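You operate a simulated robot arm through the tools that you are given. There is no shell and no other tool. Be economical: measure what you need, move in short steps, check, and stop when the job is done.

You are at the controls of a simulated two-armed robot. One attempt, no reset.

## Task
Put the tally counter on the workbench top away on the top of the sorting shelf. Put one of the steel stakes from the front of the pallet on the top of the large white block. Open the cupboard door, fetch the raw offcut and set it on the upper shelf in the grey cupboard, then shut the door. Pick up the pink marker post with one hand, pass it to the other hand and put it on the second shelf from the bottom of the course rack. Put the green skittle on the top of the service bench away on the top of the stores bench. Take the white dowel and leave it on top of the green bumper. Take the red weight and leave it on the top of the cradle bench. Take the green peg from the paint bench and put it on top of the blue marker post there. Take the orange foot from the paint bench and put it on top of the black marker post. Any order will do. Set down upright: red weight, orange foot.

It is judged by the outcome, as a careful person would: the job done as asked, and still so three seconds after it is handed in. It fails if anything else is knocked over, pushed out of place, dropped, spilled or broken.

## Robot
Two 7-joint arms with two-finger parallel grippers on one trunk, on a base that drives. Base frame: it is fixed to the floor where the robot stands at the start and does not move with it; the origin is under the middle of the robot, x ahead of it, y to its left, z up. Lengths are in m, angles in degrees, forces in N, time in s.
The left shoulder is at the start at [0.02, 0.138, 1.25], the right one opposite. Each reaches about 0.671 m from its shoulder. Places, roughly: black marker post [0.5, -7.75, 1]; blue marker post [0.25, -8, 1]; cupboard door [8.6, -4, 0.5]; green bumper (5x5x5 cm) [-2.5, -2.4, 0.9]; green peg (3x3x10 cm) [0.2, -7.7, 0.9]; green skittle (5x5x16 cm) [-2.6, -2.1, 1]; orange foot (4x4x5 cm) [0.5, -7.7, 0.9]; pink marker post (3x3x15 cm) [1.9, 0.6, 0.9]; raw offcut (17x5x4 cm) [5.2, -7.3, 1]; red weight (8x8x9 cm) [-2.8, -3.4, 0.8]; second shelf of the course rack (54x24 cm) [4.08, -1.12, 0.7]; steel stake (3x3x36 cm) [6.8, -6.3, 0.3]; tally counter [0.5, 0.25, 1]; top of the cradle bench (60x20 cm) [0, -4.04, 0.76]; top of the large white block [5.1, -7.3, 1]; top of the sorting shelf [7.1, 0.8, 0.9]; top of the stores bench [8.9, -1.8, 0.9]; upper shelf in the grey cupboard [8.7, -4, 0.5]; white dowel (2x2x5 cm) [-2.6, -3, 0.9]. Payload 1.57 kg a hand.
Tool frame (each hand has its own): the origin (TCP) lies between the finger pads and is the grasp point; the fingertips stand 0.03 m ahead of it; z points along the fingers, y is the line along which they close. Largest opening 0.08 m; finger width 0.017, thickness 0.012; the body of the gripper, 0.04 by 0.082 m, starts 0.08 m behind the TCP.
Orientation is told as [roll, pitch, yaw] about the base's x, y, z axes, in that order, counted from this pose: with the fingers straight down and closing along the base's y, the tool's x points along the base's -x, its y along +y and its z along -z.

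## Interface
- The arms move only by the tool drive_tool. It takes "left_moves", "right_moves" or both (then of equal length, played together; a hand with none holds still); each is a list of rows, each an object of numbers (a shift or turn left out is 0, a gripper value left out holds the last): "dx", "dy", "dz": the shift along the tool's x, y, z in units of 300 mm (1.0 is 300 mm); "rx", "ry", "rz": the turn, a rotation vector about the tool's x, y, z in units of 45 degrees (1.0 is 45 degrees). In form: [{"dx": .., "dy": .., "dz": .., "rx": .., "ry": .., "rz": ..}, ...]. A call has 1 to 8 rows; each row is the pose to reach, as a shift and turn from the pose commanded when the call began, along the tool's axes at that moment. "left_jaw" and "right_jaw" are, for a hand that has rows, the finger opening in m, from 0 to 0.08, set as the call begins (left out, the last holds). A call with a number of a shift or a turn outside -1 to 1 is refused whole. A row lasts 0.2 s, in which the tool goes at most 0.05 m and 8.6 degrees; a call with a longer step from one row to the next is refused whole, and so is a gripper value outside its range. Where a pose cannot be reached the arm comes as near as it can. A force on the tool above 40 N (or 10 N above the force at the start of the call, whichever is more), or a blocked arm, ends the call early, and 0.2 s more pass. Each finger travels about 0.045 m/s and halts on what it meets, pressing with about 24 N; the grip force reading is that of the motor and also rises with nothing between the fingers. The clock runs only during rows and for 0.2 s after the last one: add rows that repeat a pose to give the fingers time. It gives the time, the measured TCP pose, the force on the tool (base axes), the opening and the grip force at its end, in the units of the frame above (readings bear some noise), with the torque about the TCP (base axes, N m) and any sound that the robot's microphone picked up.
- Cameras (640 x 400 px; columns grow to the right, rows downward): "scene" is now at [0.191, 0.0125, 1.1518]; the picture's right is [0.13, -0.99, 0.00], its down [-0.39, -0.05, -0.92] and it looks along [0.91, 0.12, -0.40] (base axes); focal length 214 px, centre (320, 200). "left" rides on the left gripper at [0.072, 0.007, -0.122] in its tool frame; the picture's right is [-0.09, 1.00, 0.00], its down [-0.84, -0.08, -0.54] and it looks along [-0.54, -0.05, 0.84] (tool axes); focal length 238 px, centre (320, 200). "right" rides on the right gripper at [0.072, -0.007, -0.122] in its tool frame; the picture's right is [0.09, 1.00, 0.00], its down [-0.84, 0.08, -0.54] and it looks along [-0.54, 0.05, 0.84] (tool axes); focal length 238 px, centre (320, 200).
- grab_frame(camera): a new picture of that camera. The clock stands still meanwhile.
- slide_trunk(by): slides the trunk up (or, below 0, down) by that many m; the arms and the scene camera ride with it, the base frame stays. It gives what a move gives, with no picture.
- roll_base(legs): drives the robot by 1 to 6 legs, each [ahead, left, turn to the left] in m, m and degrees, along the robot's own axes; the way and the turn of a leg run together, so that a leg with both is an arc; at most 1.5 m and 180 degrees a leg. The arms and the cameras ride along, it lands a little off, and it stops where it bumps. It gives what a move gives.
- aim_head(pan, tilt): turns the head with the scene camera to pan (to the left, within 60 degrees either way) and tilt (down, from -29 to 69), counted from straight ahead of the robot. It gives what a move gives.
- pixel_to_xyz(camera, pixels): for up to 12 pixels [column, row] of the newest picture of that camera ("zoom" is the newest enlarged one), the place [x, y, z] in the base frame of the surface seen there, good to about 0.002 m. The clock stands still meanwhile.
- enlarge(camera, box): a new picture of the part [left, top, right, bottom] of that camera's present view, enlarged. The clock stands still meanwhile.
- hand_in(): hands the job in; it is judged then, once.

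Go step by step. Measure first, check grasps and placings, and put right what went wrong. The budget is 357 turns and 306 pictures, counting those below and the enlarged ones. Unless the task says otherwise, let go and move clear before handing in.

The tools are called after "Emit:" by a JSON object that holds its "api" and its "payload". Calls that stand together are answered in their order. drive_tool: Moves the arms, as the interface text tells. Its arguments: {"type":"object","properties":{"left_moves":{"type":"array","items":{"type":"object","properties":{"dx":{"type":"number"},"dy":{"type":"number"},"dz":{"type":"number"},"rx":{"type":"number"},"ry":{"type":"number"},"rz":{"type":"number"}}}},"left_jaw":{"type":"number"},"right_moves":{"type":"array","items":{"type":"object","properties":{"dx":{"type":"number"},"dy":{"type":"number"},"dz":{"type":"number"},"rx":{"type":"number"},"ry":{"type":"number"},"rz":{"type":"number"}}}},"right_jaw":{"type":"number"}},"required":[]} The other tools are called the same way: slide_trunk (by) slides the trunk up or down; roll_base (legs) drives the base; aim_head (pan, tilt) turns the head that bears the scene camera; grab_frame (camera) takes a picture; pixel_to_xyz (camera, pixels) gives the place of the surface under pixels of a picture; enlarge (camera, box) takes an enlarged picture of a part of a camera's view; hand_in () hands the job in.

At the start:

```text
time_s: 0.0
left_tcp_pos: [0.3907, 0.2998, 1.0659]
left_orientation: [0.1, 0.1, 0.0]
left_ft_force: [-0.4, -0.1, 0.8]
left_wrist_torque: [0.0, -0.01, -0.04]
left_opening: 0.0801
left_finger_force: 0.1
right_tcp_pos: [0.3832, -0.0616, 1.0883]
right_orientation: [0.0, 0.0, 0.0]
right_ft_force: [0.0, -0.1, -0.3]
right_wrist_torque: [0.03, 0.01, 0.03]
right_opening: 0.08
right_finger_force: 0.1
trunk travel left (down, up): [-0.625, 0.615]
robot x, y, heading: [-0.0002, 0.0011, 0.1]
head pan, tilt: [7.2, 23.3]
```

scene: 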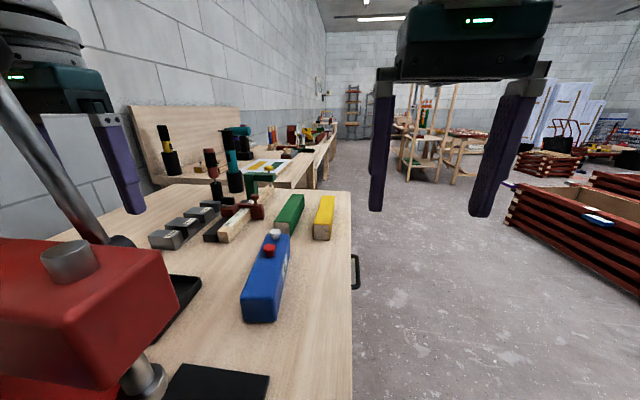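
right: 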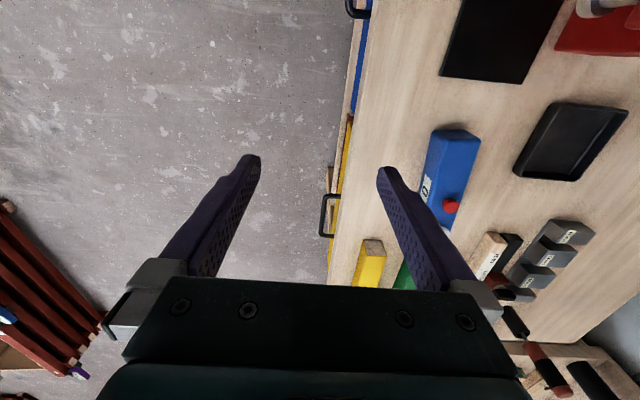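
left: 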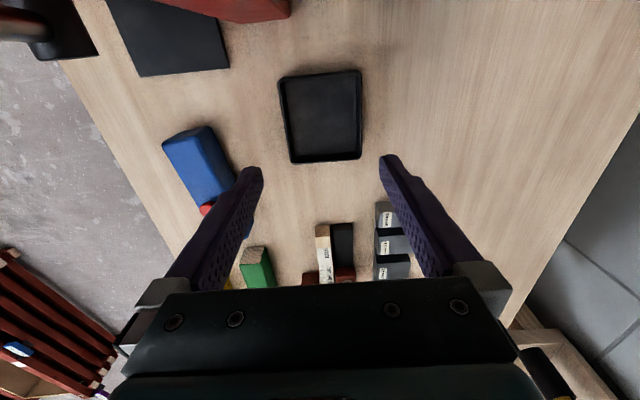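

The blue box with the red button (about 268,280 in the scene picture) looks like the tally counter. I'll enlarge the view and measure it.

Emit:
{"api": "enlarge", "payload": {"camera": "scene", "box": [140, 170, 360, 340]}}

Emit:
{"api": "pixel_to_xyz", "payload": {"camera": "scene", "pixels": [[260, 297], [272, 250], [276, 235], [246, 295], [283, 295], [290, 237], [325, 300], [263, 236]]}}

```text
2.35 times, centred on (250, 255) of scene
```

zoom: 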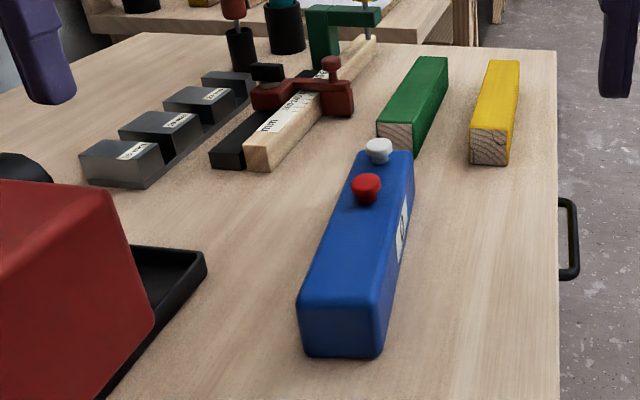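

```text
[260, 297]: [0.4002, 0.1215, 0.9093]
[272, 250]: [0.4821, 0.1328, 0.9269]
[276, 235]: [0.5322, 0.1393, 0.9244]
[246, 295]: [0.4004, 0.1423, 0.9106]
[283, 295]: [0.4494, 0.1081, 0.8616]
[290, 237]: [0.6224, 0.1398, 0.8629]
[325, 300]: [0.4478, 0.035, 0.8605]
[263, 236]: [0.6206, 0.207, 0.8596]
```

The blue box runs roughly x 0.37–0.54 with its top at 0.91. I'll measure its edges more precisely.

Emit:
{"api": "pixel_to_xyz", "payload": {"camera": "zoom", "pixels": [[309, 300], [375, 300], [341, 225], [395, 225], [350, 185], [408, 165], [340, 340], [340, 305], [367, 180], [379, 143], [360, 160], [390, 190]]}}

Emit:
{"api": "grab_frame", "payload": {"camera": "left"}}

```text
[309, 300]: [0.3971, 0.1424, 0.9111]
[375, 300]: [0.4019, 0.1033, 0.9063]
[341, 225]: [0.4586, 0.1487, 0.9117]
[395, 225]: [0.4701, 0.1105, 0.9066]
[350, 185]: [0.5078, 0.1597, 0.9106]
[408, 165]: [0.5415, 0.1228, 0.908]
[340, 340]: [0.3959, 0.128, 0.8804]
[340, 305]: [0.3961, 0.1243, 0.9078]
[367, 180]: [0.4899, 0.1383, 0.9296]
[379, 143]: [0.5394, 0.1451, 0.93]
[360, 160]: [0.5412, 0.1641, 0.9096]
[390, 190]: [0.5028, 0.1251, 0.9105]
```

```text
301 pictures are left
```

left: 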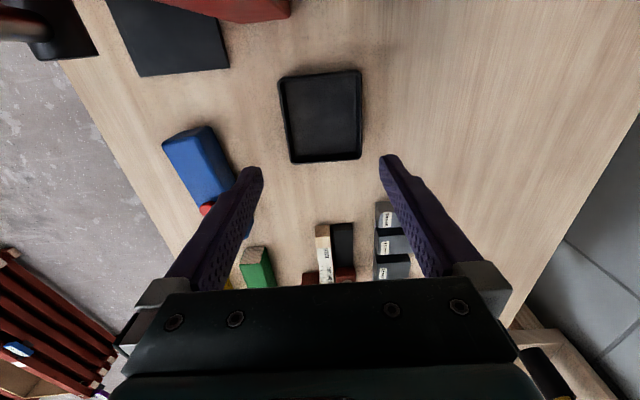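

The box is centred at about (0.472, 0.133), yaw 8.5°, 0.043 wide and 0.05 high. I'll check how near the red press is before moving.

Emit:
{"api": "pixel_to_xyz", "payload": {"camera": "scene", "pixels": [[170, 300], [150, 255], [68, 262], [100, 340], [195, 290], [140, 380]]}}

Emit:
{"api": "drive_tool", "payload": {"left_moves": [{"dx": -0.07, "dy": -0.14, "rz": -0.1}, {"dx": -0.13, "dy": -0.28, "rz": -0.19}, {"dx": -0.2, "dy": -0.42, "rz": -0.19}, {"dx": -0.264, "dy": -0.556, "rz": -0.19}, {"dx": -0.264, "dy": -0.556, "dz": 0.1, "rz": -0.19}], "right_moves": [{"dy": -0.1}, {"dy": -0.2}, {"dy": -0.3}, {"dy": -0.4}, {"dy": -0.4}]}}

Emit:
{"api": "grab_frame", "payload": {"camera": "left"}}

```text
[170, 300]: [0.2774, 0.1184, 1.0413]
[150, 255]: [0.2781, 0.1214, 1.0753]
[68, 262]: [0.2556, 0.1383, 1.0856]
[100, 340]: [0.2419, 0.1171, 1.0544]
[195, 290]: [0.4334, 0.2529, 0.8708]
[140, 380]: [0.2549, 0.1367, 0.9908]
```

```text
time_s: 1.2
left_tcp_pos: [0.4657, 0.1366, 1.0341]
left_orientation: [0.0, -0.1, 8.4]
left_ft_force: [-0.4, 1.1, -0.2]
left_wrist_torque: [-0.01, 0.04, 0.0]
left_opening: 0.08
left_finger_force: 0.1
right_tcp_pos: [0.3855, -0.185, 1.0885]
right_orientation: [0.0, 0.0, 0.0]
right_ft_force: [0.2, 0.6, 1.4]
right_wrist_torque: [0.01, 0.02, 0.0]
right_opening: 0.0798
right_finger_force: 0.1
trunk travel left (down, up): [-0.625, 0.615]
robot x, y, heading: [-0.0002, -0.0016, 0.0]
head pan, tilt: [7.2, 23.3]
```

```text
300 pictures are left
```

left: 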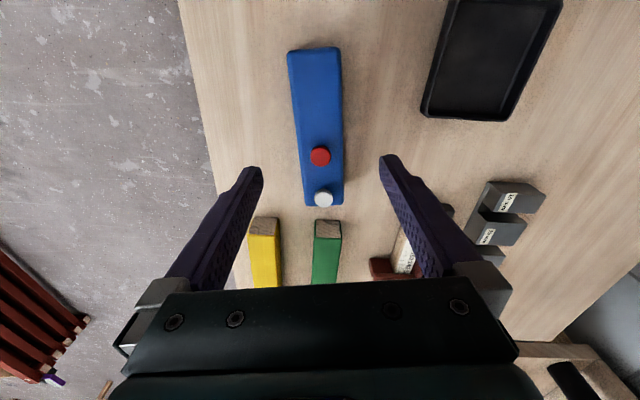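

The box sits well between the fingers (columns 290–343). I'll go down and grip.

Emit:
{"api": "drive_tool", "payload": {"left_moves": [{"dx": -0.01, "dy": -0.01, "dz": 0.15}, {"dx": -0.02, "dy": -0.01, "dz": 0.3}, {"dx": -0.02, "dy": -0.01, "dz": 0.4}, {"dx": -0.02, "dy": -0.01, "dz": 0.455}, {"dx": -0.02, "dy": -0.01, "dz": 0.455}]}}

Emit:
{"api": "grab_frame", "payload": {"camera": "left"}}

Emit:
{"api": "grab_frame", "payload": {"camera": "scene"}}

```text
time_s: 2.4
left_tcp_pos: [0.4573, 0.1362, 0.9013]
left_orientation: [0.0, 0.0, 8.5]
left_ft_force: [0.1, 0.0, -0.5]
left_wrist_torque: [0.01, -0.02, -0.01]
left_opening: 0.0799
left_finger_force: 0.2
left hand out of reach, approached as far as the arm can: row 2, 3, 4, 5
right_tcp_pos: [0.386, -0.1836, 1.0894]
right_orientation: [0.0, 0.0, 0.0]
right_ft_force: [0.7, -1.2, -0.8]
right_wrist_torque: [-0.01, -0.02, 0.0]
right_opening: 0.0802
right_finger_force: 0.0
trunk travel left (down, up): [-0.625, 0.615]
robot x, y, heading: [0.0025, -0.0025, -0.2]
head pan, tilt: [7.2, 23.3]
```

```text
299 pictures are left
```

left: 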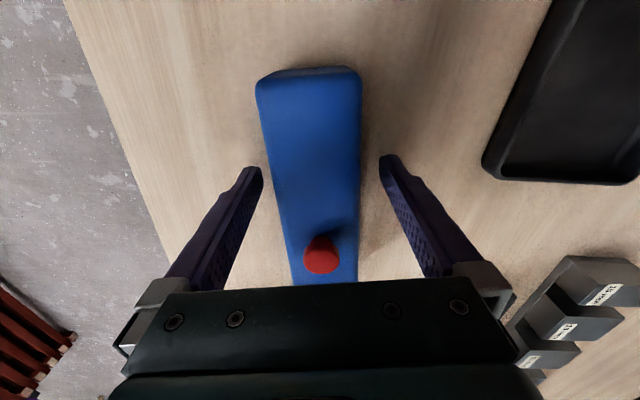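

```text
298 pictures are left
```

scene: 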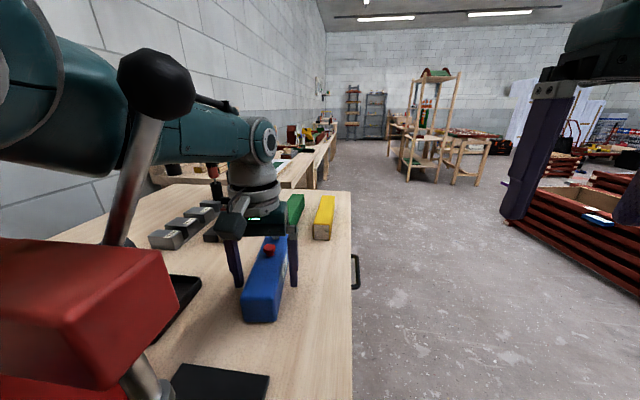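

The fingers straddle the box at x≈0.457, slightly short of the centre but fine. I'll close and lift a little.

Emit:
{"api": "drive_tool", "payload": {"left_moves": [{"dz": 0}, {"dz": 0}, {"dz": 0}, {"dz": 0}, {"dz": 0}, {"dz": 0}], "left_jaw": 0.02}}

Emit:
{"api": "slide_trunk", "payload": {"by": 0.1}}

Emit:
{"api": "grab_frame", "payload": {"camera": "left"}}

Emit:
{"api": "grab_frame", "payload": {"camera": "scene"}}

```text
time_s: 3.8
left_tcp_pos: [0.4576, 0.1359, 0.9025]
left_orientation: [-0.1, 0.0, 8.6]
left_ft_force: [0.7, -0.8, 0.0]
left_wrist_torque: [-0.03, 0.0, -0.01]
left_opening: 0.0503
left_finger_force: 24.2
right_tcp_pos: [0.3855, -0.1845, 1.0894]
right_orientation: [0.0, 0.0, 0.0]
right_ft_force: [1.0, -0.2, 0.4]
right_wrist_torque: [0.05, -0.01, 0.04]
right_opening: 0.0803
right_finger_force: 0.0
trunk travel left (down, up): [-0.625, 0.615]
robot x, y, heading: [0.0024, -0.0019, 0.0]
head pan, tilt: [7.2, 23.3]
```

```text
time_s: 5.1
left_tcp_pos: [0.4565, 0.135, 1.0019]
left_orientation: [0.0, 0.0, 8.6]
left_ft_force: [-0.3, -0.9, -1.6]
left_wrist_torque: [0.02, 0.01, -0.01]
left_opening: 0.05
left_finger_force: 24.7
right_tcp_pos: [0.3849, -0.1853, 1.1876]
right_orientation: [-0.1, 0.0, 0.0]
right_ft_force: [0.4, 0.5, 0.1]
right_wrist_torque: [0.0, 0.01, 0.0]
right_opening: 0.0799
right_finger_force: 0.0
trunk travel left (down, up): [-0.725, 0.515]
robot x, y, heading: [0.0034, 0.0012, -0.2]
head pan, tilt: [7.2, 23.3]
```

```text
297 pictures are left
```

left: 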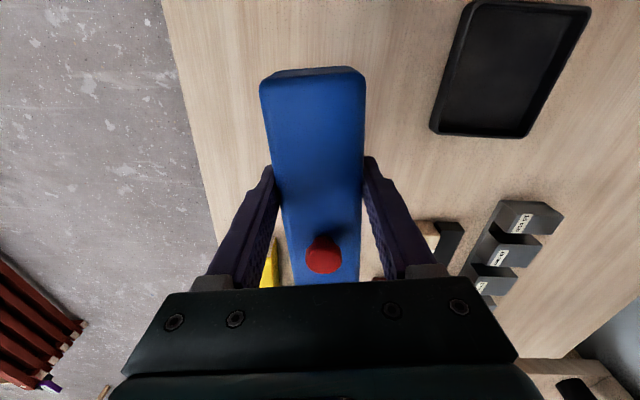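

```text
296 pictures are left
```

scene: 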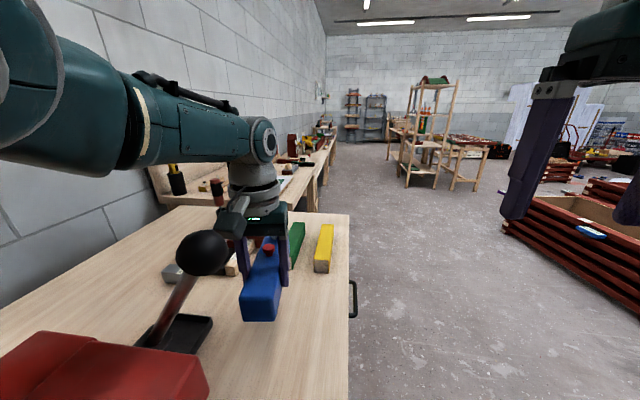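

The counter is held (opening 0.050, lifted). I'll look right and ahead to plan the drive.

Emit:
{"api": "aim_head", "payload": {"pan": -30, "tilt": 20}}

Emit:
{"api": "grab_frame", "payload": {"camera": "scene"}}

Emit:
{"api": "pixel_to_xyz", "payload": {"camera": "scene", "pixels": [[240, 200], [180, 300], [260, 150], [200, 150], [150, 150], [100, 180], [300, 260], [320, 160], [60, 150], [400, 300], [240, 130], [320, 120]]}}

```text
time_s: 6.2
left_tcp_pos: [0.4569, 0.1358, 1.0026]
left_orientation: [0.0, 0.0, 8.6]
left_ft_force: [0.2, -0.4, -2.3]
left_wrist_torque: [0.03, 0.05, 0.02]
left_opening: 0.0502
left_finger_force: 24.2
right_tcp_pos: [0.387, -0.1839, 1.188]
right_orientation: [0.0, 0.0, -0.1]
right_ft_force: [-0.9, 0.1, 0.0]
right_wrist_torque: [-0.03, -0.01, -0.01]
right_opening: 0.0798
right_finger_force: 0.0
trunk travel left (down, up): [-0.725, 0.515]
robot x, y, heading: [0.0002, 0.0034, 0.2]
head pan, tilt: [-30.0, 20.0]
```

```text
295 pictures are left
```

scene: 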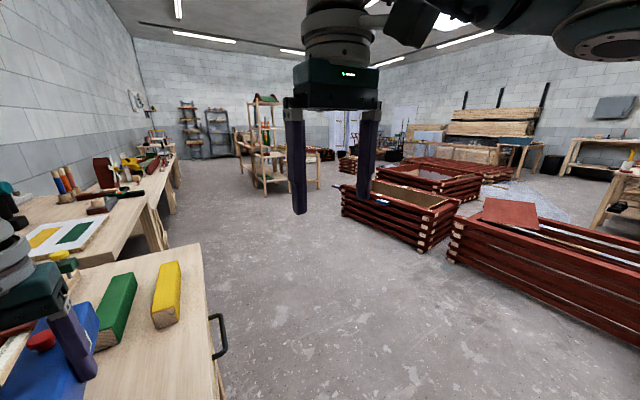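

```text
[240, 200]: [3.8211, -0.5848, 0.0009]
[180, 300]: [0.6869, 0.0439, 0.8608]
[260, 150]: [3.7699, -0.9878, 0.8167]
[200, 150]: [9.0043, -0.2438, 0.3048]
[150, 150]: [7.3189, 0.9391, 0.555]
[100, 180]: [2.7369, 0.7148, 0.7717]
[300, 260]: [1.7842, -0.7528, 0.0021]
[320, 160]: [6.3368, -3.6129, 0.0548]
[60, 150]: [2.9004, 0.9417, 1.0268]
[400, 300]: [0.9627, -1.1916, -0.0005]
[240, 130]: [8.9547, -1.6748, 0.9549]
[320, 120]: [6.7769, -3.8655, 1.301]
```

Measuring the aisle edges: benches on the left, log stacks and rack on the right.

Emit:
{"api": "pixel_to_xyz", "payload": {"camera": "scene", "pixels": [[208, 320], [168, 245], [145, 195], [180, 180], [178, 160], [265, 192], [250, 180], [319, 186], [343, 210], [425, 248], [450, 258], [188, 155]]}}

Emit:
{"api": "enlarge", "payload": {"camera": "scene", "box": [120, 80, 330, 210]}}

```text
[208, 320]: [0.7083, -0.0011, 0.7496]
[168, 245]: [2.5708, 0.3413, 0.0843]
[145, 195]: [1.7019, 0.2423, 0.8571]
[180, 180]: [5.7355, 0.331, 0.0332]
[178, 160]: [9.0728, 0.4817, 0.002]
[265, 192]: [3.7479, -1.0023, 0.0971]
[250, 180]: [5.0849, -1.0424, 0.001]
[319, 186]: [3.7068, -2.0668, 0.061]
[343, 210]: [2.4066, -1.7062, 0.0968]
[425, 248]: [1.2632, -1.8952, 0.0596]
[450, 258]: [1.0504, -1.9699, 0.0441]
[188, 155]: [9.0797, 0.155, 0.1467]
```

```text
3.05 times, centred on (225, 145) of scene
```

zoom: 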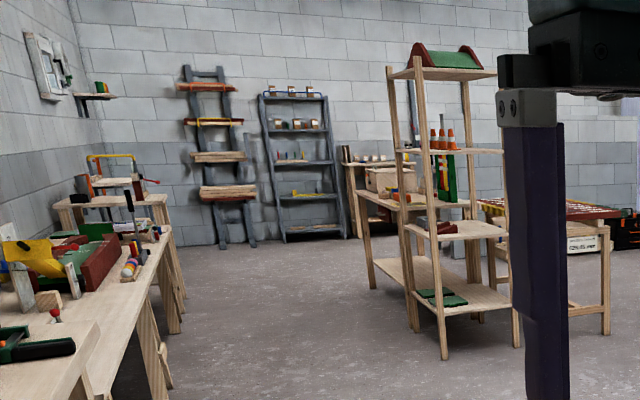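

The aisle runs between y≈0.24 and y≈-1.0. I'll shift right to y≈-0.4, then drive ahead to x≈6.

Emit:
{"api": "roll_base", "payload": {"legs": [[0, -0.42, 0], [1.5, 0, 0], [1.5, 0, 0], [1.5, 0, 0], [1.4, 0, 0]]}}

Emit:
{"api": "aim_head", "payload": {"pan": 40, "tilt": 25}}

Emit:
{"api": "grab_frame", "payload": {"camera": "scene"}}

```text
time_s: 36.1
left_tcp_pos: [6.3083, -0.474, 1.0009]
left_orientation: [0.0, 0.0, 4.9]
left_ft_force: [0.4, -0.7, -2.4]
left_wrist_torque: [0.0, 0.07, -0.01]
left_opening: 0.0497
left_finger_force: 23.8
right_tcp_pos: [6.2161, -0.7885, 1.1883]
right_orientation: [0.0, 0.1, -3.8]
right_ft_force: [0.3, -0.2, -0.2]
right_wrist_torque: [-0.04, -0.03, 0.0]
right_opening: 0.0803
right_finger_force: 0.0
trunk travel left (down, up): [-0.725, 0.515]
robot x, y, heading: [5.842, -0.5786, -3.9]
head pan, tilt: [-30.0, 20.0]
```

```text
time_s: 37.5
left_tcp_pos: [6.3084, -0.4746, 1.0016]
left_orientation: [0.0, 0.1, 4.9]
left_ft_force: [0.8, -0.3, -2.2]
left_wrist_torque: [-0.03, 0.0, 0.0]
left_opening: 0.0495
left_finger_force: 24.2
right_tcp_pos: [6.2166, -0.7883, 1.188]
right_orientation: [0.0, -0.1, -3.7]
right_ft_force: [0.0, -0.2, 0.5]
right_wrist_torque: [-0.01, 0.02, 0.02]
right_opening: 0.08
right_finger_force: 0.0
trunk travel left (down, up): [-0.725, 0.515]
robot x, y, heading: [5.839, -0.5796, -3.8]
head pan, tilt: [40.0, 25.0]
```

```text
293 pictures are left
```

scene: 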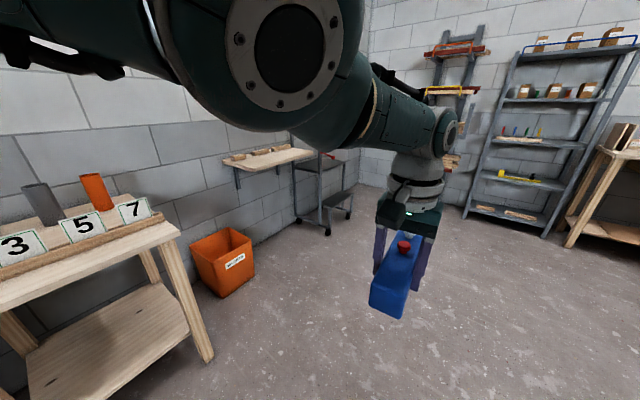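

The small wall shelf at (265,157) may be the sorting shelf. I'll measure it and its surroundings.

Emit:
{"api": "pixel_to_xyz", "payload": {"camera": "scene", "pixels": [[265, 160], [240, 172], [300, 158], [228, 160], [305, 150], [250, 155], [325, 160], [225, 260], [130, 235], [190, 350], [330, 200]]}}

Emit:
{"api": "enlarge", "payload": {"camera": "scene", "box": [200, 110, 380, 240]}}

```text
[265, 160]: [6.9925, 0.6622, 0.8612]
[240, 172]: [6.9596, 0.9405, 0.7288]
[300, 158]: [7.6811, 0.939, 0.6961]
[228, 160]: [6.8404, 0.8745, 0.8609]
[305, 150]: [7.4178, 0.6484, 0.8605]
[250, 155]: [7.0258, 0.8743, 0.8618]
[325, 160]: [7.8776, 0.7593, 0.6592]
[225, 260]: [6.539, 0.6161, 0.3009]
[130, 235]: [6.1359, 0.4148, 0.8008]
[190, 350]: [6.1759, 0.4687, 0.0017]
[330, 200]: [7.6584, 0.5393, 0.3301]
```

```text
3.08 times, centred on (290, 175) of scene
```

zoom: 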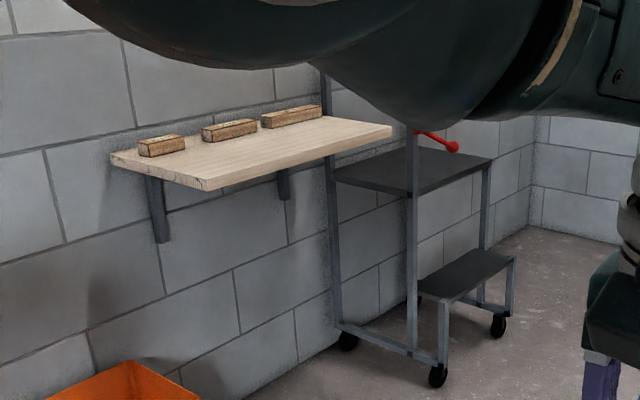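

The sorting shelf top is at z≈0.861, spanning x 6.83–7.42 and y 0.65–0.94, with blocks along the back. I'll drive to face it squarely from the front.

Emit:
{"api": "roll_base", "payload": {"legs": [[0, 0, 3.9], [1.3, 0, 0], [0, 0.25, 0], [0, 0, 90]]}}

Emit:
{"api": "aim_head", "payload": {"pan": 0, "tilt": 35}}

Emit:
{"api": "grab_frame", "payload": {"camera": "scene"}}

```text
time_s: 49.8
left_tcp_pos: [6.9944, 0.1234, 1.0032]
left_orientation: [0.2, 0.1, 99.2]
left_ft_force: [0.3, 0.2, -1.4]
left_wrist_torque: [-0.04, -0.02, -0.02]
left_opening: 0.0498
left_finger_force: 24.1
right_tcp_pos: [7.3152, 0.0541, 1.1882]
right_orientation: [0.0, -0.1, 90.7]
right_ft_force: [0.2, 0.1, 0.5]
right_wrist_torque: [0.0, 0.03, 0.01]
right_opening: 0.0802
right_finger_force: 0.1
trunk travel left (down, up): [-0.725, 0.515]
robot x, y, heading: [7.1346, -0.3352, 90.8]
head pan, tilt: [40.0, 25.0]
```

```text
time_s: 50.9
left_tcp_pos: [6.9935, 0.1236, 1.0022]
left_orientation: [-0.1, 0.0, 99.2]
left_ft_force: [0.1, -0.7, -2.8]
left_wrist_torque: [-0.05, -0.04, -0.01]
left_opening: 0.0498
left_finger_force: 23.9
right_tcp_pos: [7.3159, 0.0542, 1.1885]
right_orientation: [0.0, 0.0, 90.7]
right_ft_force: [0.3, 0.3, -0.6]
right_wrist_torque: [0.01, 0.0, -0.01]
right_opening: 0.08
right_finger_force: 0.1
trunk travel left (down, up): [-0.725, 0.515]
robot x, y, heading: [7.1363, -0.3341, 90.6]
head pan, tilt: [0.0, 35.0]
```

```text
291 pictures are left
```

scene: 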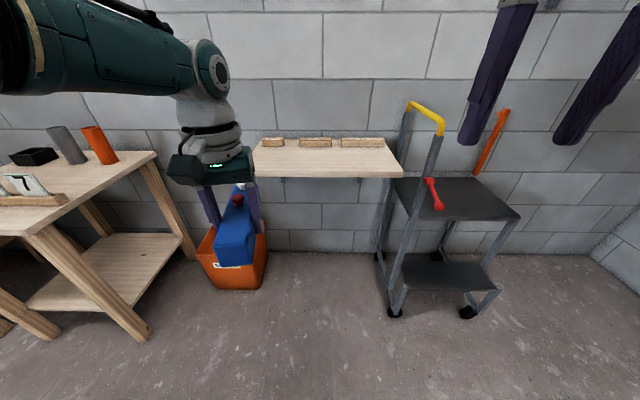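

I can see the shelf at (330,155), the bin at its lower left and the cart at its right. I'll measure the corners and obstacles.

Emit:
{"api": "pixel_to_xyz", "payload": {"camera": "scene", "pixels": [[260, 174], [400, 174], [330, 170], [273, 147], [315, 147], [360, 147], [395, 310], [400, 150], [240, 285], [155, 155], [409, 108], [148, 335]]}}

```text
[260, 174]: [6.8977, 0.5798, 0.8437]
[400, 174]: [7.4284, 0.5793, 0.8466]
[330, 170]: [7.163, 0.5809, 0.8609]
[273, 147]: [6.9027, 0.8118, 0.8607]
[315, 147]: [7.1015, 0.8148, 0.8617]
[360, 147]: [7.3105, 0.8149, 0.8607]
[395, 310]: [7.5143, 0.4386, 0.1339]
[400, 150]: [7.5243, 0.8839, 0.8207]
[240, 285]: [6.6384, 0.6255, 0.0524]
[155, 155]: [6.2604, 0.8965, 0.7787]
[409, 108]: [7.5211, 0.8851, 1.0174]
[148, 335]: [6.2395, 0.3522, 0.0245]
```

The free space on the shelf is y 0.58–0.81. I'll drive ahead 0.55 m so the hand is above it.

Emit:
{"api": "roll_base", "payload": {"legs": [[0.55, -0.02, -0.7]]}}

Emit:
{"api": "grab_frame", "payload": {"camera": "scene"}}

Emit:
{"api": "grab_frame", "payload": {"camera": "left"}}

```text
time_s: 54.1
left_tcp_pos: [7.02, 0.6808, 1.0022]
left_orientation: [0.0, 0.0, 98.3]
left_ft_force: [-0.3, -0.8, -1.4]
left_wrist_torque: [-0.01, -0.02, 0.03]
left_opening: 0.0499
left_finger_force: 23.8
right_tcp_pos: [7.3405, 0.6084, 1.1885]
right_orientation: [0.0, 0.0, 89.7]
right_ft_force: [0.3, -0.4, 0.1]
right_wrist_torque: [-0.03, 0.02, 0.01]
right_opening: 0.0798
right_finger_force: 0.1
trunk travel left (down, up): [-0.725, 0.515]
robot x, y, heading: [7.1529, 0.2256, 89.6]
head pan, tilt: [0.0, 35.0]
```

```text
290 pictures are left
```

scene: 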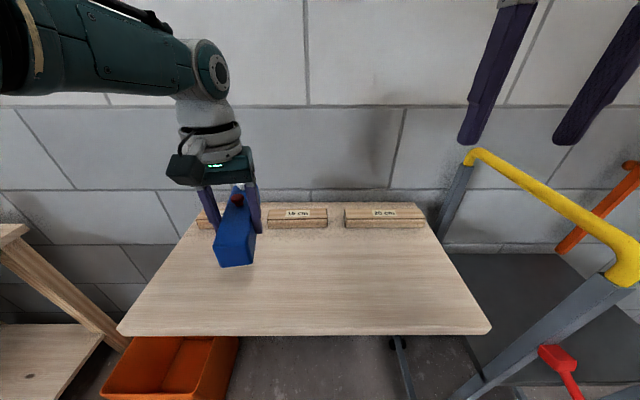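

```text
289 pictures are left
```

left: 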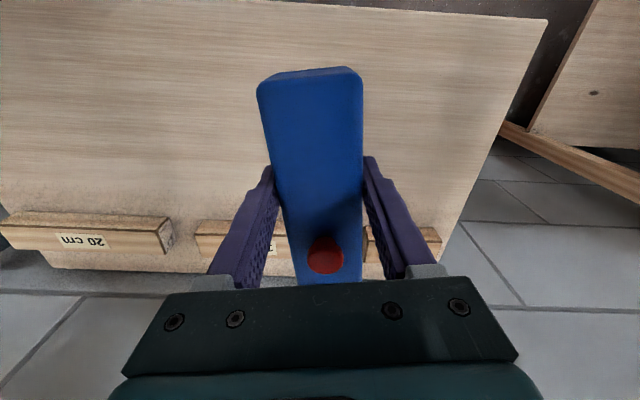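

Positioned, with the far end about 3 cm short of the blocks. I'll lower the trunk, then finish with a force-checked small step.

Emit:
{"api": "slide_trunk", "payload": {"by": -0.094}}

Emit:
{"api": "grab_frame", "payload": {"camera": "scene"}}

```text
time_s: 55.4
left_tcp_pos: [7.0208, 0.6817, 0.9084]
left_orientation: [0.0, 0.1, 98.4]
left_ft_force: [-0.8, 0.9, -1.9]
left_wrist_torque: [-0.04, -0.02, 0.04]
left_opening: 0.0496
left_finger_force: 23.7
right_tcp_pos: [7.34, 0.6085, 1.0945]
right_orientation: [0.0, -0.1, 89.7]
right_ft_force: [-0.6, 0.1, 0.0]
right_wrist_torque: [0.0, -0.02, 0.02]
right_opening: 0.0801
right_finger_force: 0.2
trunk travel left (down, up): [-0.631, 0.609]
robot x, y, heading: [7.1541, 0.224, 89.5]
head pan, tilt: [0.0, 35.0]
```

```text
288 pictures are left
```

scene: 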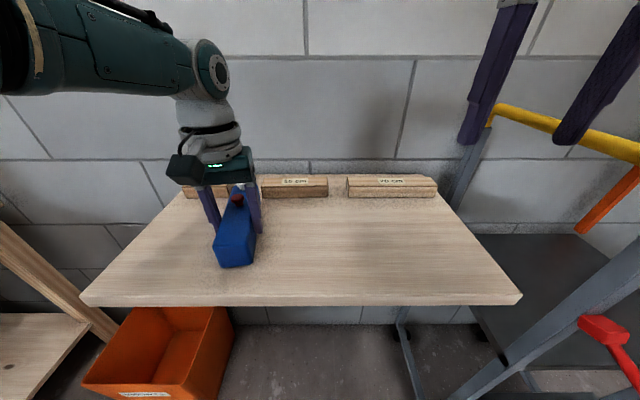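

Emit:
{"api": "slide_trunk", "payload": {"by": -0.004}}

Emit:
{"api": "enlarge", "payload": {"camera": "scene", "box": [160, 150, 320, 290]}}

```text
time_s: 55.9
left_tcp_pos: [7.0198, 0.6819, 0.9038]
left_orientation: [0.1, 0.1, 98.3]
left_ft_force: [0.1, -0.2, -1.4]
left_wrist_torque: [-0.07, -0.01, 0.0]
left_opening: 0.0497
left_finger_force: 24.2
right_tcp_pos: [7.3394, 0.6076, 1.0909]
right_orientation: [0.1, 0.0, 89.8]
right_ft_force: [1.2, 0.3, -0.2]
right_wrist_torque: [0.02, 0.02, 0.0]
right_opening: 0.08
right_finger_force: 0.0
trunk travel left (down, up): [-0.627, 0.613]
robot x, y, heading: [7.1518, 0.2277, 89.8]
head pan, tilt: [0.0, 35.0]
```

```text
2.86 times, centred on (240, 220) of scene
```

zoom: 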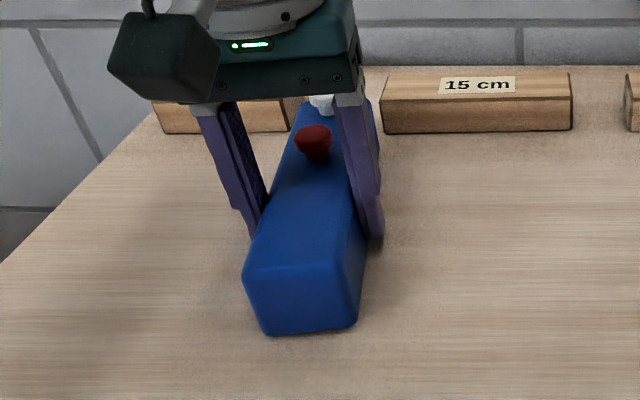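

Emit:
{"api": "slide_trunk", "payload": {"by": -0.002}}

Emit:
{"api": "drive_tool", "payload": {"left_moves": [{"dz": 0}, {"dz": 0}, {"dz": 0}, {"dz": 0}, {"dz": 0}, {"dz": 0}], "left_jaw": 0.08}}

Emit:
{"api": "slide_trunk", "payload": {"by": 0.12}}

Emit:
{"api": "grab_frame", "payload": {"camera": "scene"}}

```text
time_s: 56.4
left_tcp_pos: [7.0205, 0.6814, 0.9029]
left_orientation: [0.0, -0.1, 98.2]
left_ft_force: [0.2, -1.3, 2.4]
left_wrist_torque: [0.42, 0.04, 0.01]
left_opening: 0.0499
left_finger_force: 24.6
right_tcp_pos: [7.3401, 0.6097, 1.0882]
right_orientation: [0.0, 0.1, 89.6]
right_ft_force: [0.9, 0.1, -0.7]
right_wrist_torque: [0.01, 0.02, 0.02]
right_opening: 0.0802
right_finger_force: 0.0
trunk travel left (down, up): [-0.625, 0.615]
robot x, y, heading: [7.153, 0.2264, 89.7]
head pan, tilt: [0.0, 35.0]
```

```text
time_s: 57.8
left_tcp_pos: [7.0215, 0.682, 0.9024]
left_orientation: [0.0, 0.0, 98.2]
left_ft_force: [-0.6, 0.2, 0.3]
left_wrist_torque: [0.0, 0.03, -0.01]
left_opening: 0.0802
left_finger_force: 0.1
right_tcp_pos: [7.3414, 0.6086, 1.087]
right_orientation: [0.1, 0.0, 89.7]
right_ft_force: [0.4, -0.3, -0.3]
right_wrist_torque: [0.0, 0.03, 0.02]
right_opening: 0.0802
right_finger_force: 0.0
trunk travel left (down, up): [-0.625, 0.615]
robot x, y, heading: [7.1497, 0.2232, 89.6]
head pan, tilt: [0.0, 35.0]
```

```text
time_s: 59.3
left_tcp_pos: [7.0204, 0.682, 1.0216]
left_orientation: [0.0, 0.1, 98.2]
left_ft_force: [-0.1, 0.2, 0.3]
left_wrist_torque: [0.03, 0.01, 0.03]
left_opening: 0.0801
left_finger_force: 0.0
right_tcp_pos: [7.3406, 0.6087, 1.2082]
right_orientation: [0.1, 0.0, 89.7]
right_ft_force: [-0.1, -0.1, 0.8]
right_wrist_torque: [0.0, -0.01, -0.02]
right_opening: 0.08
right_finger_force: 0.2
trunk travel left (down, up): [-0.745, 0.495]
robot x, y, heading: [7.1509, 0.2229, 89.6]
head pan, tilt: [0.0, 35.0]
```

```text
286 pictures are left
```

scene: 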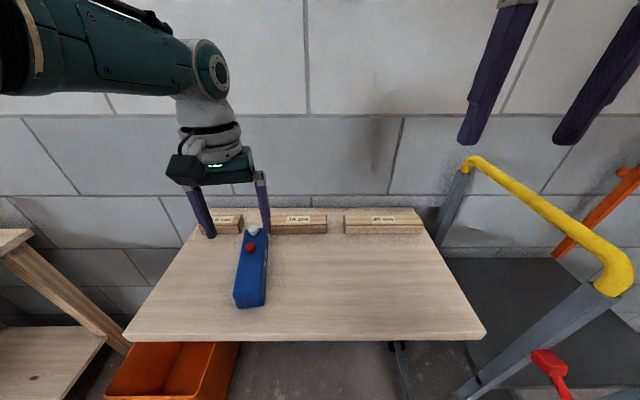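

The counter stands on the shelf. Next I'll back out and travel sideways to the pink marker post near (1.9, 0.6).

Emit:
{"api": "roll_base", "payload": {"legs": [[-0.62, 0, 0.4], [0, 1.5, 0], [0, 1.5, 0], [0, 1.5, 0], [0, 0.7, 0]]}}

Emit:
{"api": "grab_frame", "payload": {"camera": "scene"}}

```text
time_s: 87.5
left_tcp_pos: [1.7258, -0.0584, 1.0221]
left_orientation: [0.0, 0.2, 102.1]
left_ft_force: [-0.4, 0.4, 0.3]
left_wrist_torque: [-0.01, 0.0, -0.02]
left_opening: 0.08
left_finger_force: 0.0
right_tcp_pos: [2.0497, -0.1102, 1.2089]
right_orientation: [0.0, 0.0, 93.5]
right_ft_force: [0.9, -0.6, 0.0]
right_wrist_torque: [0.02, 0.0, 0.01]
right_opening: 0.08
right_finger_force: 0.0
trunk travel left (down, up): [-0.745, 0.495]
robot x, y, heading: [1.8905, -0.5055, 93.3]
head pan, tilt: [0.0, 35.0]
```

```text
285 pictures are left
```

scene: 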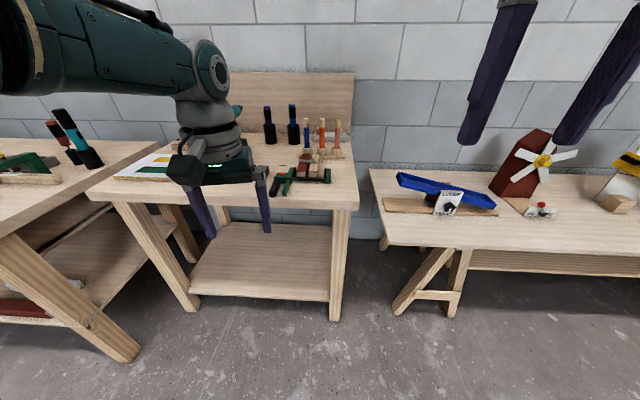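

Several posts stand on this bench around (320,135). I'll enlarge to find the pink one.

Emit:
{"api": "enlarge", "payload": {"camera": "scene", "box": [230, 80, 380, 220]}}

```text
2.86 times, centred on (305, 150) of scene
```

zoom: 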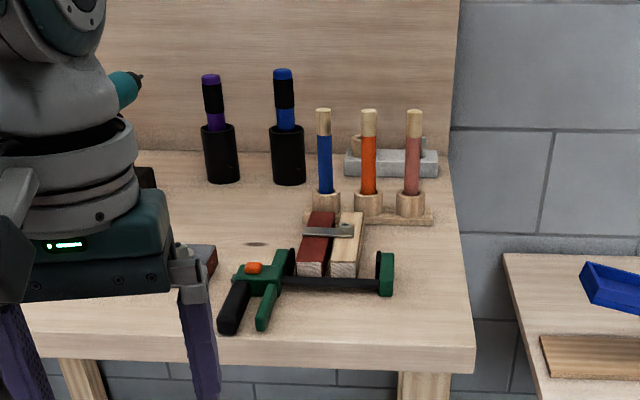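

The pink post is the rightmost of the three in the wooden stand (zoom 413,150). I'll measure it and its neighbours.

Emit:
{"api": "pixel_to_xyz", "payload": {"camera": "zoom", "pixels": [[413, 113], [413, 150], [413, 190], [410, 200], [368, 150], [421, 150], [406, 150], [413, 212], [390, 165], [430, 170], [385, 265], [340, 230]]}}

```text
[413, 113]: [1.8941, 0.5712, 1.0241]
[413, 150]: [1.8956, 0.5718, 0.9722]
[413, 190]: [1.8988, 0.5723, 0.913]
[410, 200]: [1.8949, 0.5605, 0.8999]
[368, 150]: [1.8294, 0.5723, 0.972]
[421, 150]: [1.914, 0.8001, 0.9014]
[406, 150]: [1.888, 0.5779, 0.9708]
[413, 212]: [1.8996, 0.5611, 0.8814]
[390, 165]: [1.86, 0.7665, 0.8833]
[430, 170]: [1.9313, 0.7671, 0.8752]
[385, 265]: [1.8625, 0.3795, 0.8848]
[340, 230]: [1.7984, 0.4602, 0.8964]
```

Measuring the bench's front edge and legs so I know how close I may drive.

Emit:
{"api": "pixel_to_xyz", "payload": {"camera": "scene", "pixels": [[330, 205], [345, 200], [335, 315], [195, 305], [130, 355], [400, 310], [385, 240], [100, 200]]}}

```text
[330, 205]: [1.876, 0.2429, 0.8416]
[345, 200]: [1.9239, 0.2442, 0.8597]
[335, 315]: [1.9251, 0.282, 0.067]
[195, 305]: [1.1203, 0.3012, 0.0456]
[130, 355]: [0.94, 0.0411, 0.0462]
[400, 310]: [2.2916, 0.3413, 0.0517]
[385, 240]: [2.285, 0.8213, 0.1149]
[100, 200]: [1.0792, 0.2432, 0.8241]
```

The bench front edge is at y 0.243. I'll look straight down to learn how far the base sticks out in front.

Emit:
{"api": "aim_head", "payload": {"pan": 0, "tilt": 69}}

Emit:
{"api": "grab_frame", "payload": {"camera": "scene"}}

```text
time_s: 88.5
left_tcp_pos: [1.7264, -0.0579, 1.0221]
left_orientation: [0.0, 0.2, 102.1]
left_ft_force: [0.1, 0.2, -0.8]
left_wrist_torque: [0.03, -0.04, -0.02]
left_opening: 0.0801
left_finger_force: 0.0
right_tcp_pos: [2.0501, -0.1089, 1.2082]
right_orientation: [-0.1, 0.0, 93.5]
right_ft_force: [0.1, 0.2, -0.5]
right_wrist_torque: [0.0, 0.01, 0.0]
right_opening: 0.0799
right_finger_force: 0.1
trunk travel left (down, up): [-0.745, 0.495]
robot x, y, heading: [1.8898, -0.5032, 93.5]
head pan, tilt: [0.0, 68.8]
```

```text
283 pictures are left
```

scene: 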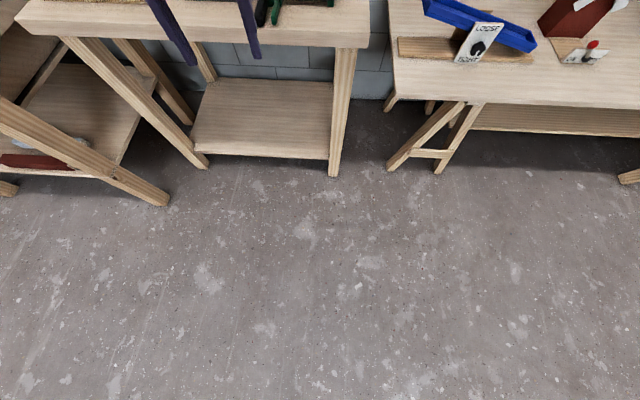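

No base parts are visible, so it is compact. I'll raise and retract the left hand and tilt the right hand 45° forward before approaching.

Emit:
{"api": "drive_tool", "payload": {"right_moves": [{"ry": -0.17}, {"ry": -0.34}, {"ry": -0.51}, {"ry": -0.68}, {"ry": -0.85}, {"ry": -1}], "left_moves": [{"dz": -0.12, "dx": 0.09}, {"dz": -0.24, "dx": 0.18}, {"dz": -0.36, "dx": 0.27}, {"dz": -0.48, "dx": 0.36}, {"dz": -0.6, "dx": 0.45}, {"dz": -0.67, "dx": 0.5}], "right_jaw": 0.055}}

Emit:
{"api": "aim_head", "payload": {"pan": 0, "tilt": 30}}

Emit:
{"api": "roll_base", "payload": {"legs": [[0, 0, -3.4], [0, 0.13, 0], [0.4, 0, 0]]}}

Emit:
{"api": "grab_frame", "payload": {"camera": "scene"}}

```text
time_s: 90.0
left_tcp_pos: [1.7922, -0.0891, 1.1698]
left_orientation: [1.7, 10.9, 102.6]
left_ft_force: [-0.2, -0.6, 0.0]
left_wrist_torque: [-0.01, -0.01, -0.01]
left_opening: 0.0798
left_finger_force: 0.2
left hand out of reach, approached as far as the arm can: row 1, 2, 3, 4, 5, 6
right_tcp_pos: [2.0499, -0.1103, 1.2096]
right_orientation: [0.1, -44.4, 93.8]
right_ft_force: [-0.1, 0.0, 0.2]
right_wrist_torque: [-0.03, -0.01, 0.02]
right_opening: 0.0546
right_finger_force: 0.0
trunk travel left (down, up): [-0.745, 0.495]
robot x, y, heading: [1.8909, -0.5072, 93.5]
head pan, tilt: [0.0, 68.8]
stopped in row 6 (left hand): the arm was blocked; the commanded pose is now the measured one
```

```text
time_s: 91.0
left_tcp_pos: [1.7927, -0.0897, 1.1709]
left_orientation: [1.6, 11.0, 102.6]
left_ft_force: [0.4, -0.1, 0.7]
left_wrist_torque: [0.03, -0.03, 0.0]
left_opening: 0.0799
left_finger_force: 0.0
right_tcp_pos: [2.0509, -0.1105, 1.2091]
right_orientation: [0.1, -44.3, 93.6]
right_ft_force: [0.1, 0.1, 0.6]
right_wrist_torque: [-0.01, -0.04, -0.02]
right_opening: 0.0551
right_finger_force: 0.1
trunk travel left (down, up): [-0.745, 0.495]
robot x, y, heading: [1.8898, -0.5041, 93.5]
head pan, tilt: [0.0, 30.0]
```

```text
time_s: 94.9
left_tcp_pos: [1.695, 0.3247, 1.1708]
left_orientation: [1.6, 11.0, 98.5]
left_ft_force: [0.5, -1.1, 0.5]
left_wrist_torque: [0.04, -0.03, 0.02]
left_opening: 0.0801
left_finger_force: 0.1
right_tcp_pos: [1.9517, 0.285, 1.2098]
right_orientation: [0.1, -44.3, 89.7]
right_ft_force: [-0.2, 0.5, -1.0]
right_wrist_torque: [0.01, 0.02, -0.02]
right_opening: 0.055
right_finger_force: 0.0
trunk travel left (down, up): [-0.745, 0.495]
robot x, y, heading: [1.7633, -0.0978, 89.6]
head pan, tilt: [0.0, 30.0]
```

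```text
282 pictures are left
```

scene: 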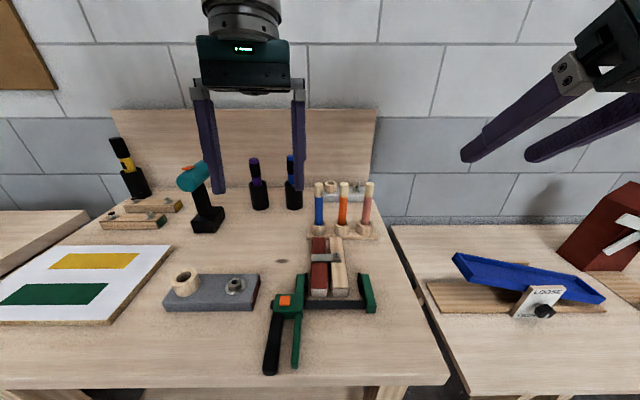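

All clear so far. I'll drive 0.11 m more, lower the trunk and re-measure the pink post.

Emit:
{"api": "roll_base", "payload": {"legs": [[0.11, 0, 0]]}}

Emit:
{"api": "slide_trunk", "payload": {"by": -0.14}}

Emit:
{"api": "enlarge", "payload": {"camera": "scene", "box": [250, 120, 450, 260]}}

```text
time_s: 96.0
left_tcp_pos: [1.6973, 0.4344, 1.17]
left_orientation: [1.6, 11.0, 98.6]
left_ft_force: [-0.6, 1.2, 0.4]
left_wrist_torque: [-0.01, 0.0, -0.01]
left_opening: 0.0798
left_finger_force: 0.0
right_tcp_pos: [1.9516, 0.3941, 1.2095]
right_orientation: [0.2, -44.2, 89.6]
right_ft_force: [-0.2, 0.3, -0.4]
right_wrist_torque: [-0.01, -0.01, -0.02]
right_opening: 0.0552
right_finger_force: 0.1
trunk travel left (down, up): [-0.745, 0.495]
robot x, y, heading: [1.7653, 0.011, 89.9]
head pan, tilt: [0.0, 30.0]
```

```text
time_s: 97.7
left_tcp_pos: [1.696, 0.4329, 1.0293]
left_orientation: [1.6, 11.0, 98.6]
left_ft_force: [0.7, -0.2, 0.5]
left_wrist_torque: [-0.03, -0.06, 0.02]
left_opening: 0.0799
left_finger_force: 0.1
right_tcp_pos: [1.9522, 0.3955, 1.0689]
right_orientation: [0.1, -44.3, 89.6]
right_ft_force: [-0.5, 0.2, 0.0]
right_wrist_torque: [-0.04, 0.0, 0.0]
right_opening: 0.0552
right_finger_force: 0.1
trunk travel left (down, up): [-0.605, 0.635]
robot x, y, heading: [1.7636, 0.0101, 89.7]
head pan, tilt: [0.0, 30.0]
```

```text
2.86 times, centred on (350, 190) of scene
```

zoom: 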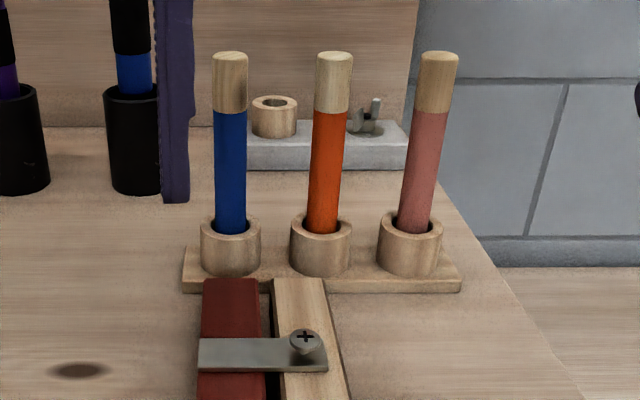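

Emit:
{"api": "pixel_to_xyz", "payload": {"camera": "zoom", "pixels": [[438, 60], [440, 100], [412, 100], [455, 100], [425, 150], [416, 205], [410, 225], [322, 200], [410, 262]]}}

```text
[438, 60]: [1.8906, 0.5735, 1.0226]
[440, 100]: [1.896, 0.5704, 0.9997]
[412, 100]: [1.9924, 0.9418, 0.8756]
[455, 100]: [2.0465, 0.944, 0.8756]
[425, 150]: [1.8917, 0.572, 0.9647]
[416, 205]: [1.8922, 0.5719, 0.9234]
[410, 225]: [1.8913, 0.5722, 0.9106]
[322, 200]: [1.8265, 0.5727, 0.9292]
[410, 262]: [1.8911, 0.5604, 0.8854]
```

The post centre is (1.892, 0.585) with its top at about 1.03. I'll move the right hand to a pre-grasp 7 cm short along the finger axis.

Emit:
{"api": "drive_tool", "payload": {"right_moves": [{"dx": -0.07, "dy": 0.05, "dz": 0.09}, {"dx": -0.14, "dy": 0.1, "dz": 0.18}, {"dx": -0.22, "dy": 0.15, "dz": 0.28}, {"dx": -0.287, "dy": 0.2, "dz": 0.377}, {"dx": -0.287, "dy": 0.2, "dz": 0.377}], "right_jaw": 0.05}}

Emit:
{"api": "grab_frame", "payload": {"camera": "right"}}

Emit:
{"api": "grab_frame", "payload": {"camera": "scene"}}

```text
time_s: 98.9
left_tcp_pos: [1.6961, 0.4336, 1.0287]
left_orientation: [1.6, 11.0, 98.5]
left_ft_force: [-0.3, -0.5, 0.0]
left_wrist_torque: [-0.02, -0.02, 0.03]
left_opening: 0.08
left_finger_force: 0.1
right_tcp_pos: [1.8933, 0.5343, 1.0476]
right_orientation: [0.1, -44.2, 89.6]
right_ft_force: [-0.4, 0.6, 0.0]
right_wrist_torque: [0.01, 0.0, -0.01]
right_opening: 0.05
right_finger_force: 0.1
trunk travel left (down, up): [-0.605, 0.635]
robot x, y, heading: [1.7636, 0.009, 89.6]
head pan, tilt: [0.0, 30.0]
```

```text
280 pictures are left
```

right: 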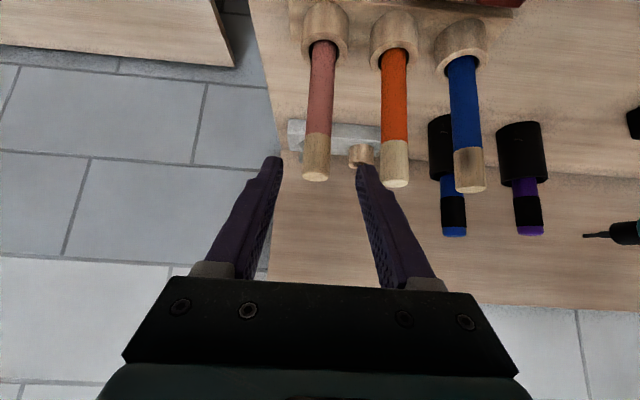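

```text
279 pictures are left
```

scene: 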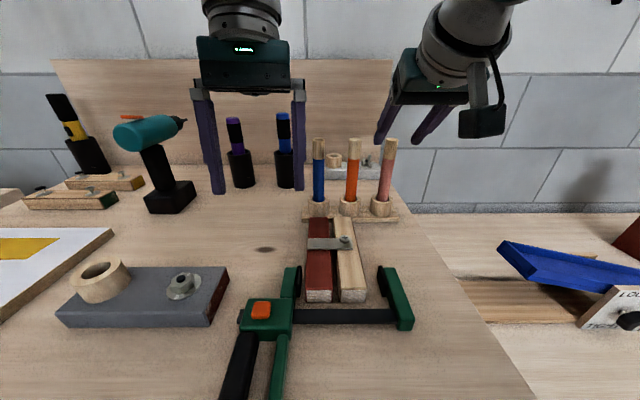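

Pink is centred between the fingertips. I'll advance 7 cm along the finger axis and close.

Emit:
{"api": "drive_tool", "payload": {"right_moves": [{"dz": 0.08}, {"dz": 0.16}, {"dz": 0.234}, {"dz": 0.234}]}}

Emit:
{"api": "drive_tool", "payload": {"right_moves": [{"dz": 0}, {"dz": 0}, {"dz": 0}, {"dz": 0}], "right_jaw": 0.005}}

Emit:
{"api": "enlarge", "payload": {"camera": "scene", "box": [290, 70, 490, 240]}}

```text
time_s: 99.9
left_tcp_pos: [1.6957, 0.4333, 1.0306]
left_orientation: [1.7, 11.0, 98.6]
left_ft_force: [0.1, 0.6, 1.1]
left_wrist_torque: [0.0, 0.02, 0.01]
left_opening: 0.0796
left_finger_force: 0.0
right_tcp_pos: [1.8931, 0.5838, 0.9958]
right_orientation: [0.1, -44.3, 89.6]
right_ft_force: [-0.3, 0.0, -0.8]
right_wrist_torque: [0.0, -0.01, 0.01]
right_opening: 0.0502
right_finger_force: 0.2
trunk travel left (down, up): [-0.605, 0.635]
robot x, y, heading: [1.7638, 0.0081, 89.9]
head pan, tilt: [0.0, 30.0]
```

```text
time_s: 100.9
left_tcp_pos: [1.6963, 0.4335, 1.0294]
left_orientation: [1.6, 11.0, 98.7]
left_ft_force: [0.3, -0.3, -0.3]
left_wrist_torque: [-0.01, -0.02, 0.0]
left_opening: 0.0802
left_finger_force: 0.0
right_tcp_pos: [1.8946, 0.5839, 0.9964]
right_orientation: [0.1, -44.3, 89.6]
right_ft_force: [0.3, 0.6, 1.2]
right_wrist_torque: [-0.02, -0.09, 0.01]
right_opening: 0.0206
right_finger_force: 23.7
trunk travel left (down, up): [-0.605, 0.635]
robot x, y, heading: [1.764, 0.0079, 89.8]
head pan, tilt: [0.0, 30.0]
```

```text
2.35 times, centred on (390, 155) of scene
```

zoom: 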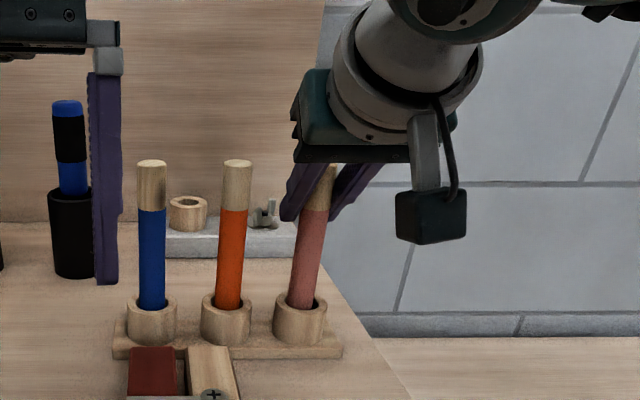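

Gripped (0.0206). I'll lift with the trunk and back away from the bench.

Emit:
{"api": "slide_trunk", "payload": {"by": 0.17}}

Emit:
{"api": "roll_base", "payload": {"legs": [[-0.45, 0, 0]]}}

Emit:
{"api": "grab_frame", "payload": {"camera": "scene"}}

Emit:
{"api": "grab_frame", "payload": {"camera": "right"}}

```text
time_s: 102.8
left_tcp_pos: [1.6965, 0.4332, 1.1995]
left_orientation: [1.6, 11.1, 98.6]
left_ft_force: [0.1, 0.1, 0.6]
left_wrist_torque: [0.02, -0.03, 0.01]
left_opening: 0.08
left_finger_force: 0.0
right_tcp_pos: [1.8935, 0.5825, 1.1669]
right_orientation: [0.1, -44.3, 89.6]
right_ft_force: [-0.5, 0.4, -1.3]
right_wrist_torque: [-0.02, -0.01, -0.01]
right_opening: 0.0205
right_finger_force: 23.8
trunk travel left (down, up): [-0.775, 0.465]
robot x, y, heading: [1.7629, 0.0082, 89.3]
head pan, tilt: [0.0, 30.0]
```

```text
time_s: 105.5
left_tcp_pos: [1.6945, -0.0105, 1.198]
left_orientation: [1.5, 10.9, 98.2]
left_ft_force: [-0.1, 0.6, 0.5]
left_wrist_torque: [-0.03, 0.0, 0.0]
left_opening: 0.0802
left_finger_force: 0.1
right_tcp_pos: [1.8943, 0.14, 1.1665]
right_orientation: [0.2, -44.3, 89.3]
right_ft_force: [0.0, 0.1, -0.6]
right_wrist_torque: [0.0, -0.01, -0.01]
right_opening: 0.0205
right_finger_force: 23.9
trunk travel left (down, up): [-0.775, 0.465]
robot x, y, heading: [1.7604, -0.4325, 89.2]
head pan, tilt: [0.0, 30.0]
```

```text
277 pictures are left
```

scene: 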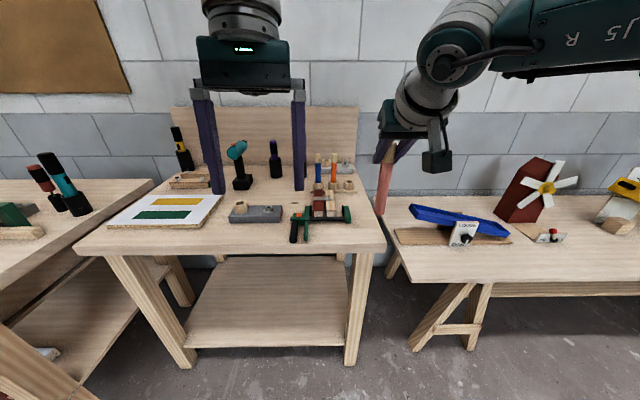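

```text
276 pictures are left
```

right: 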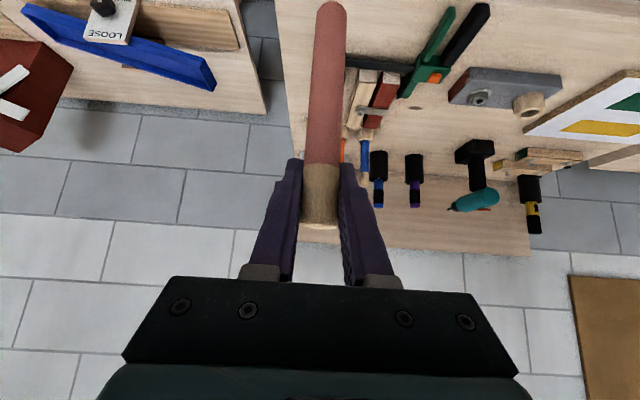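

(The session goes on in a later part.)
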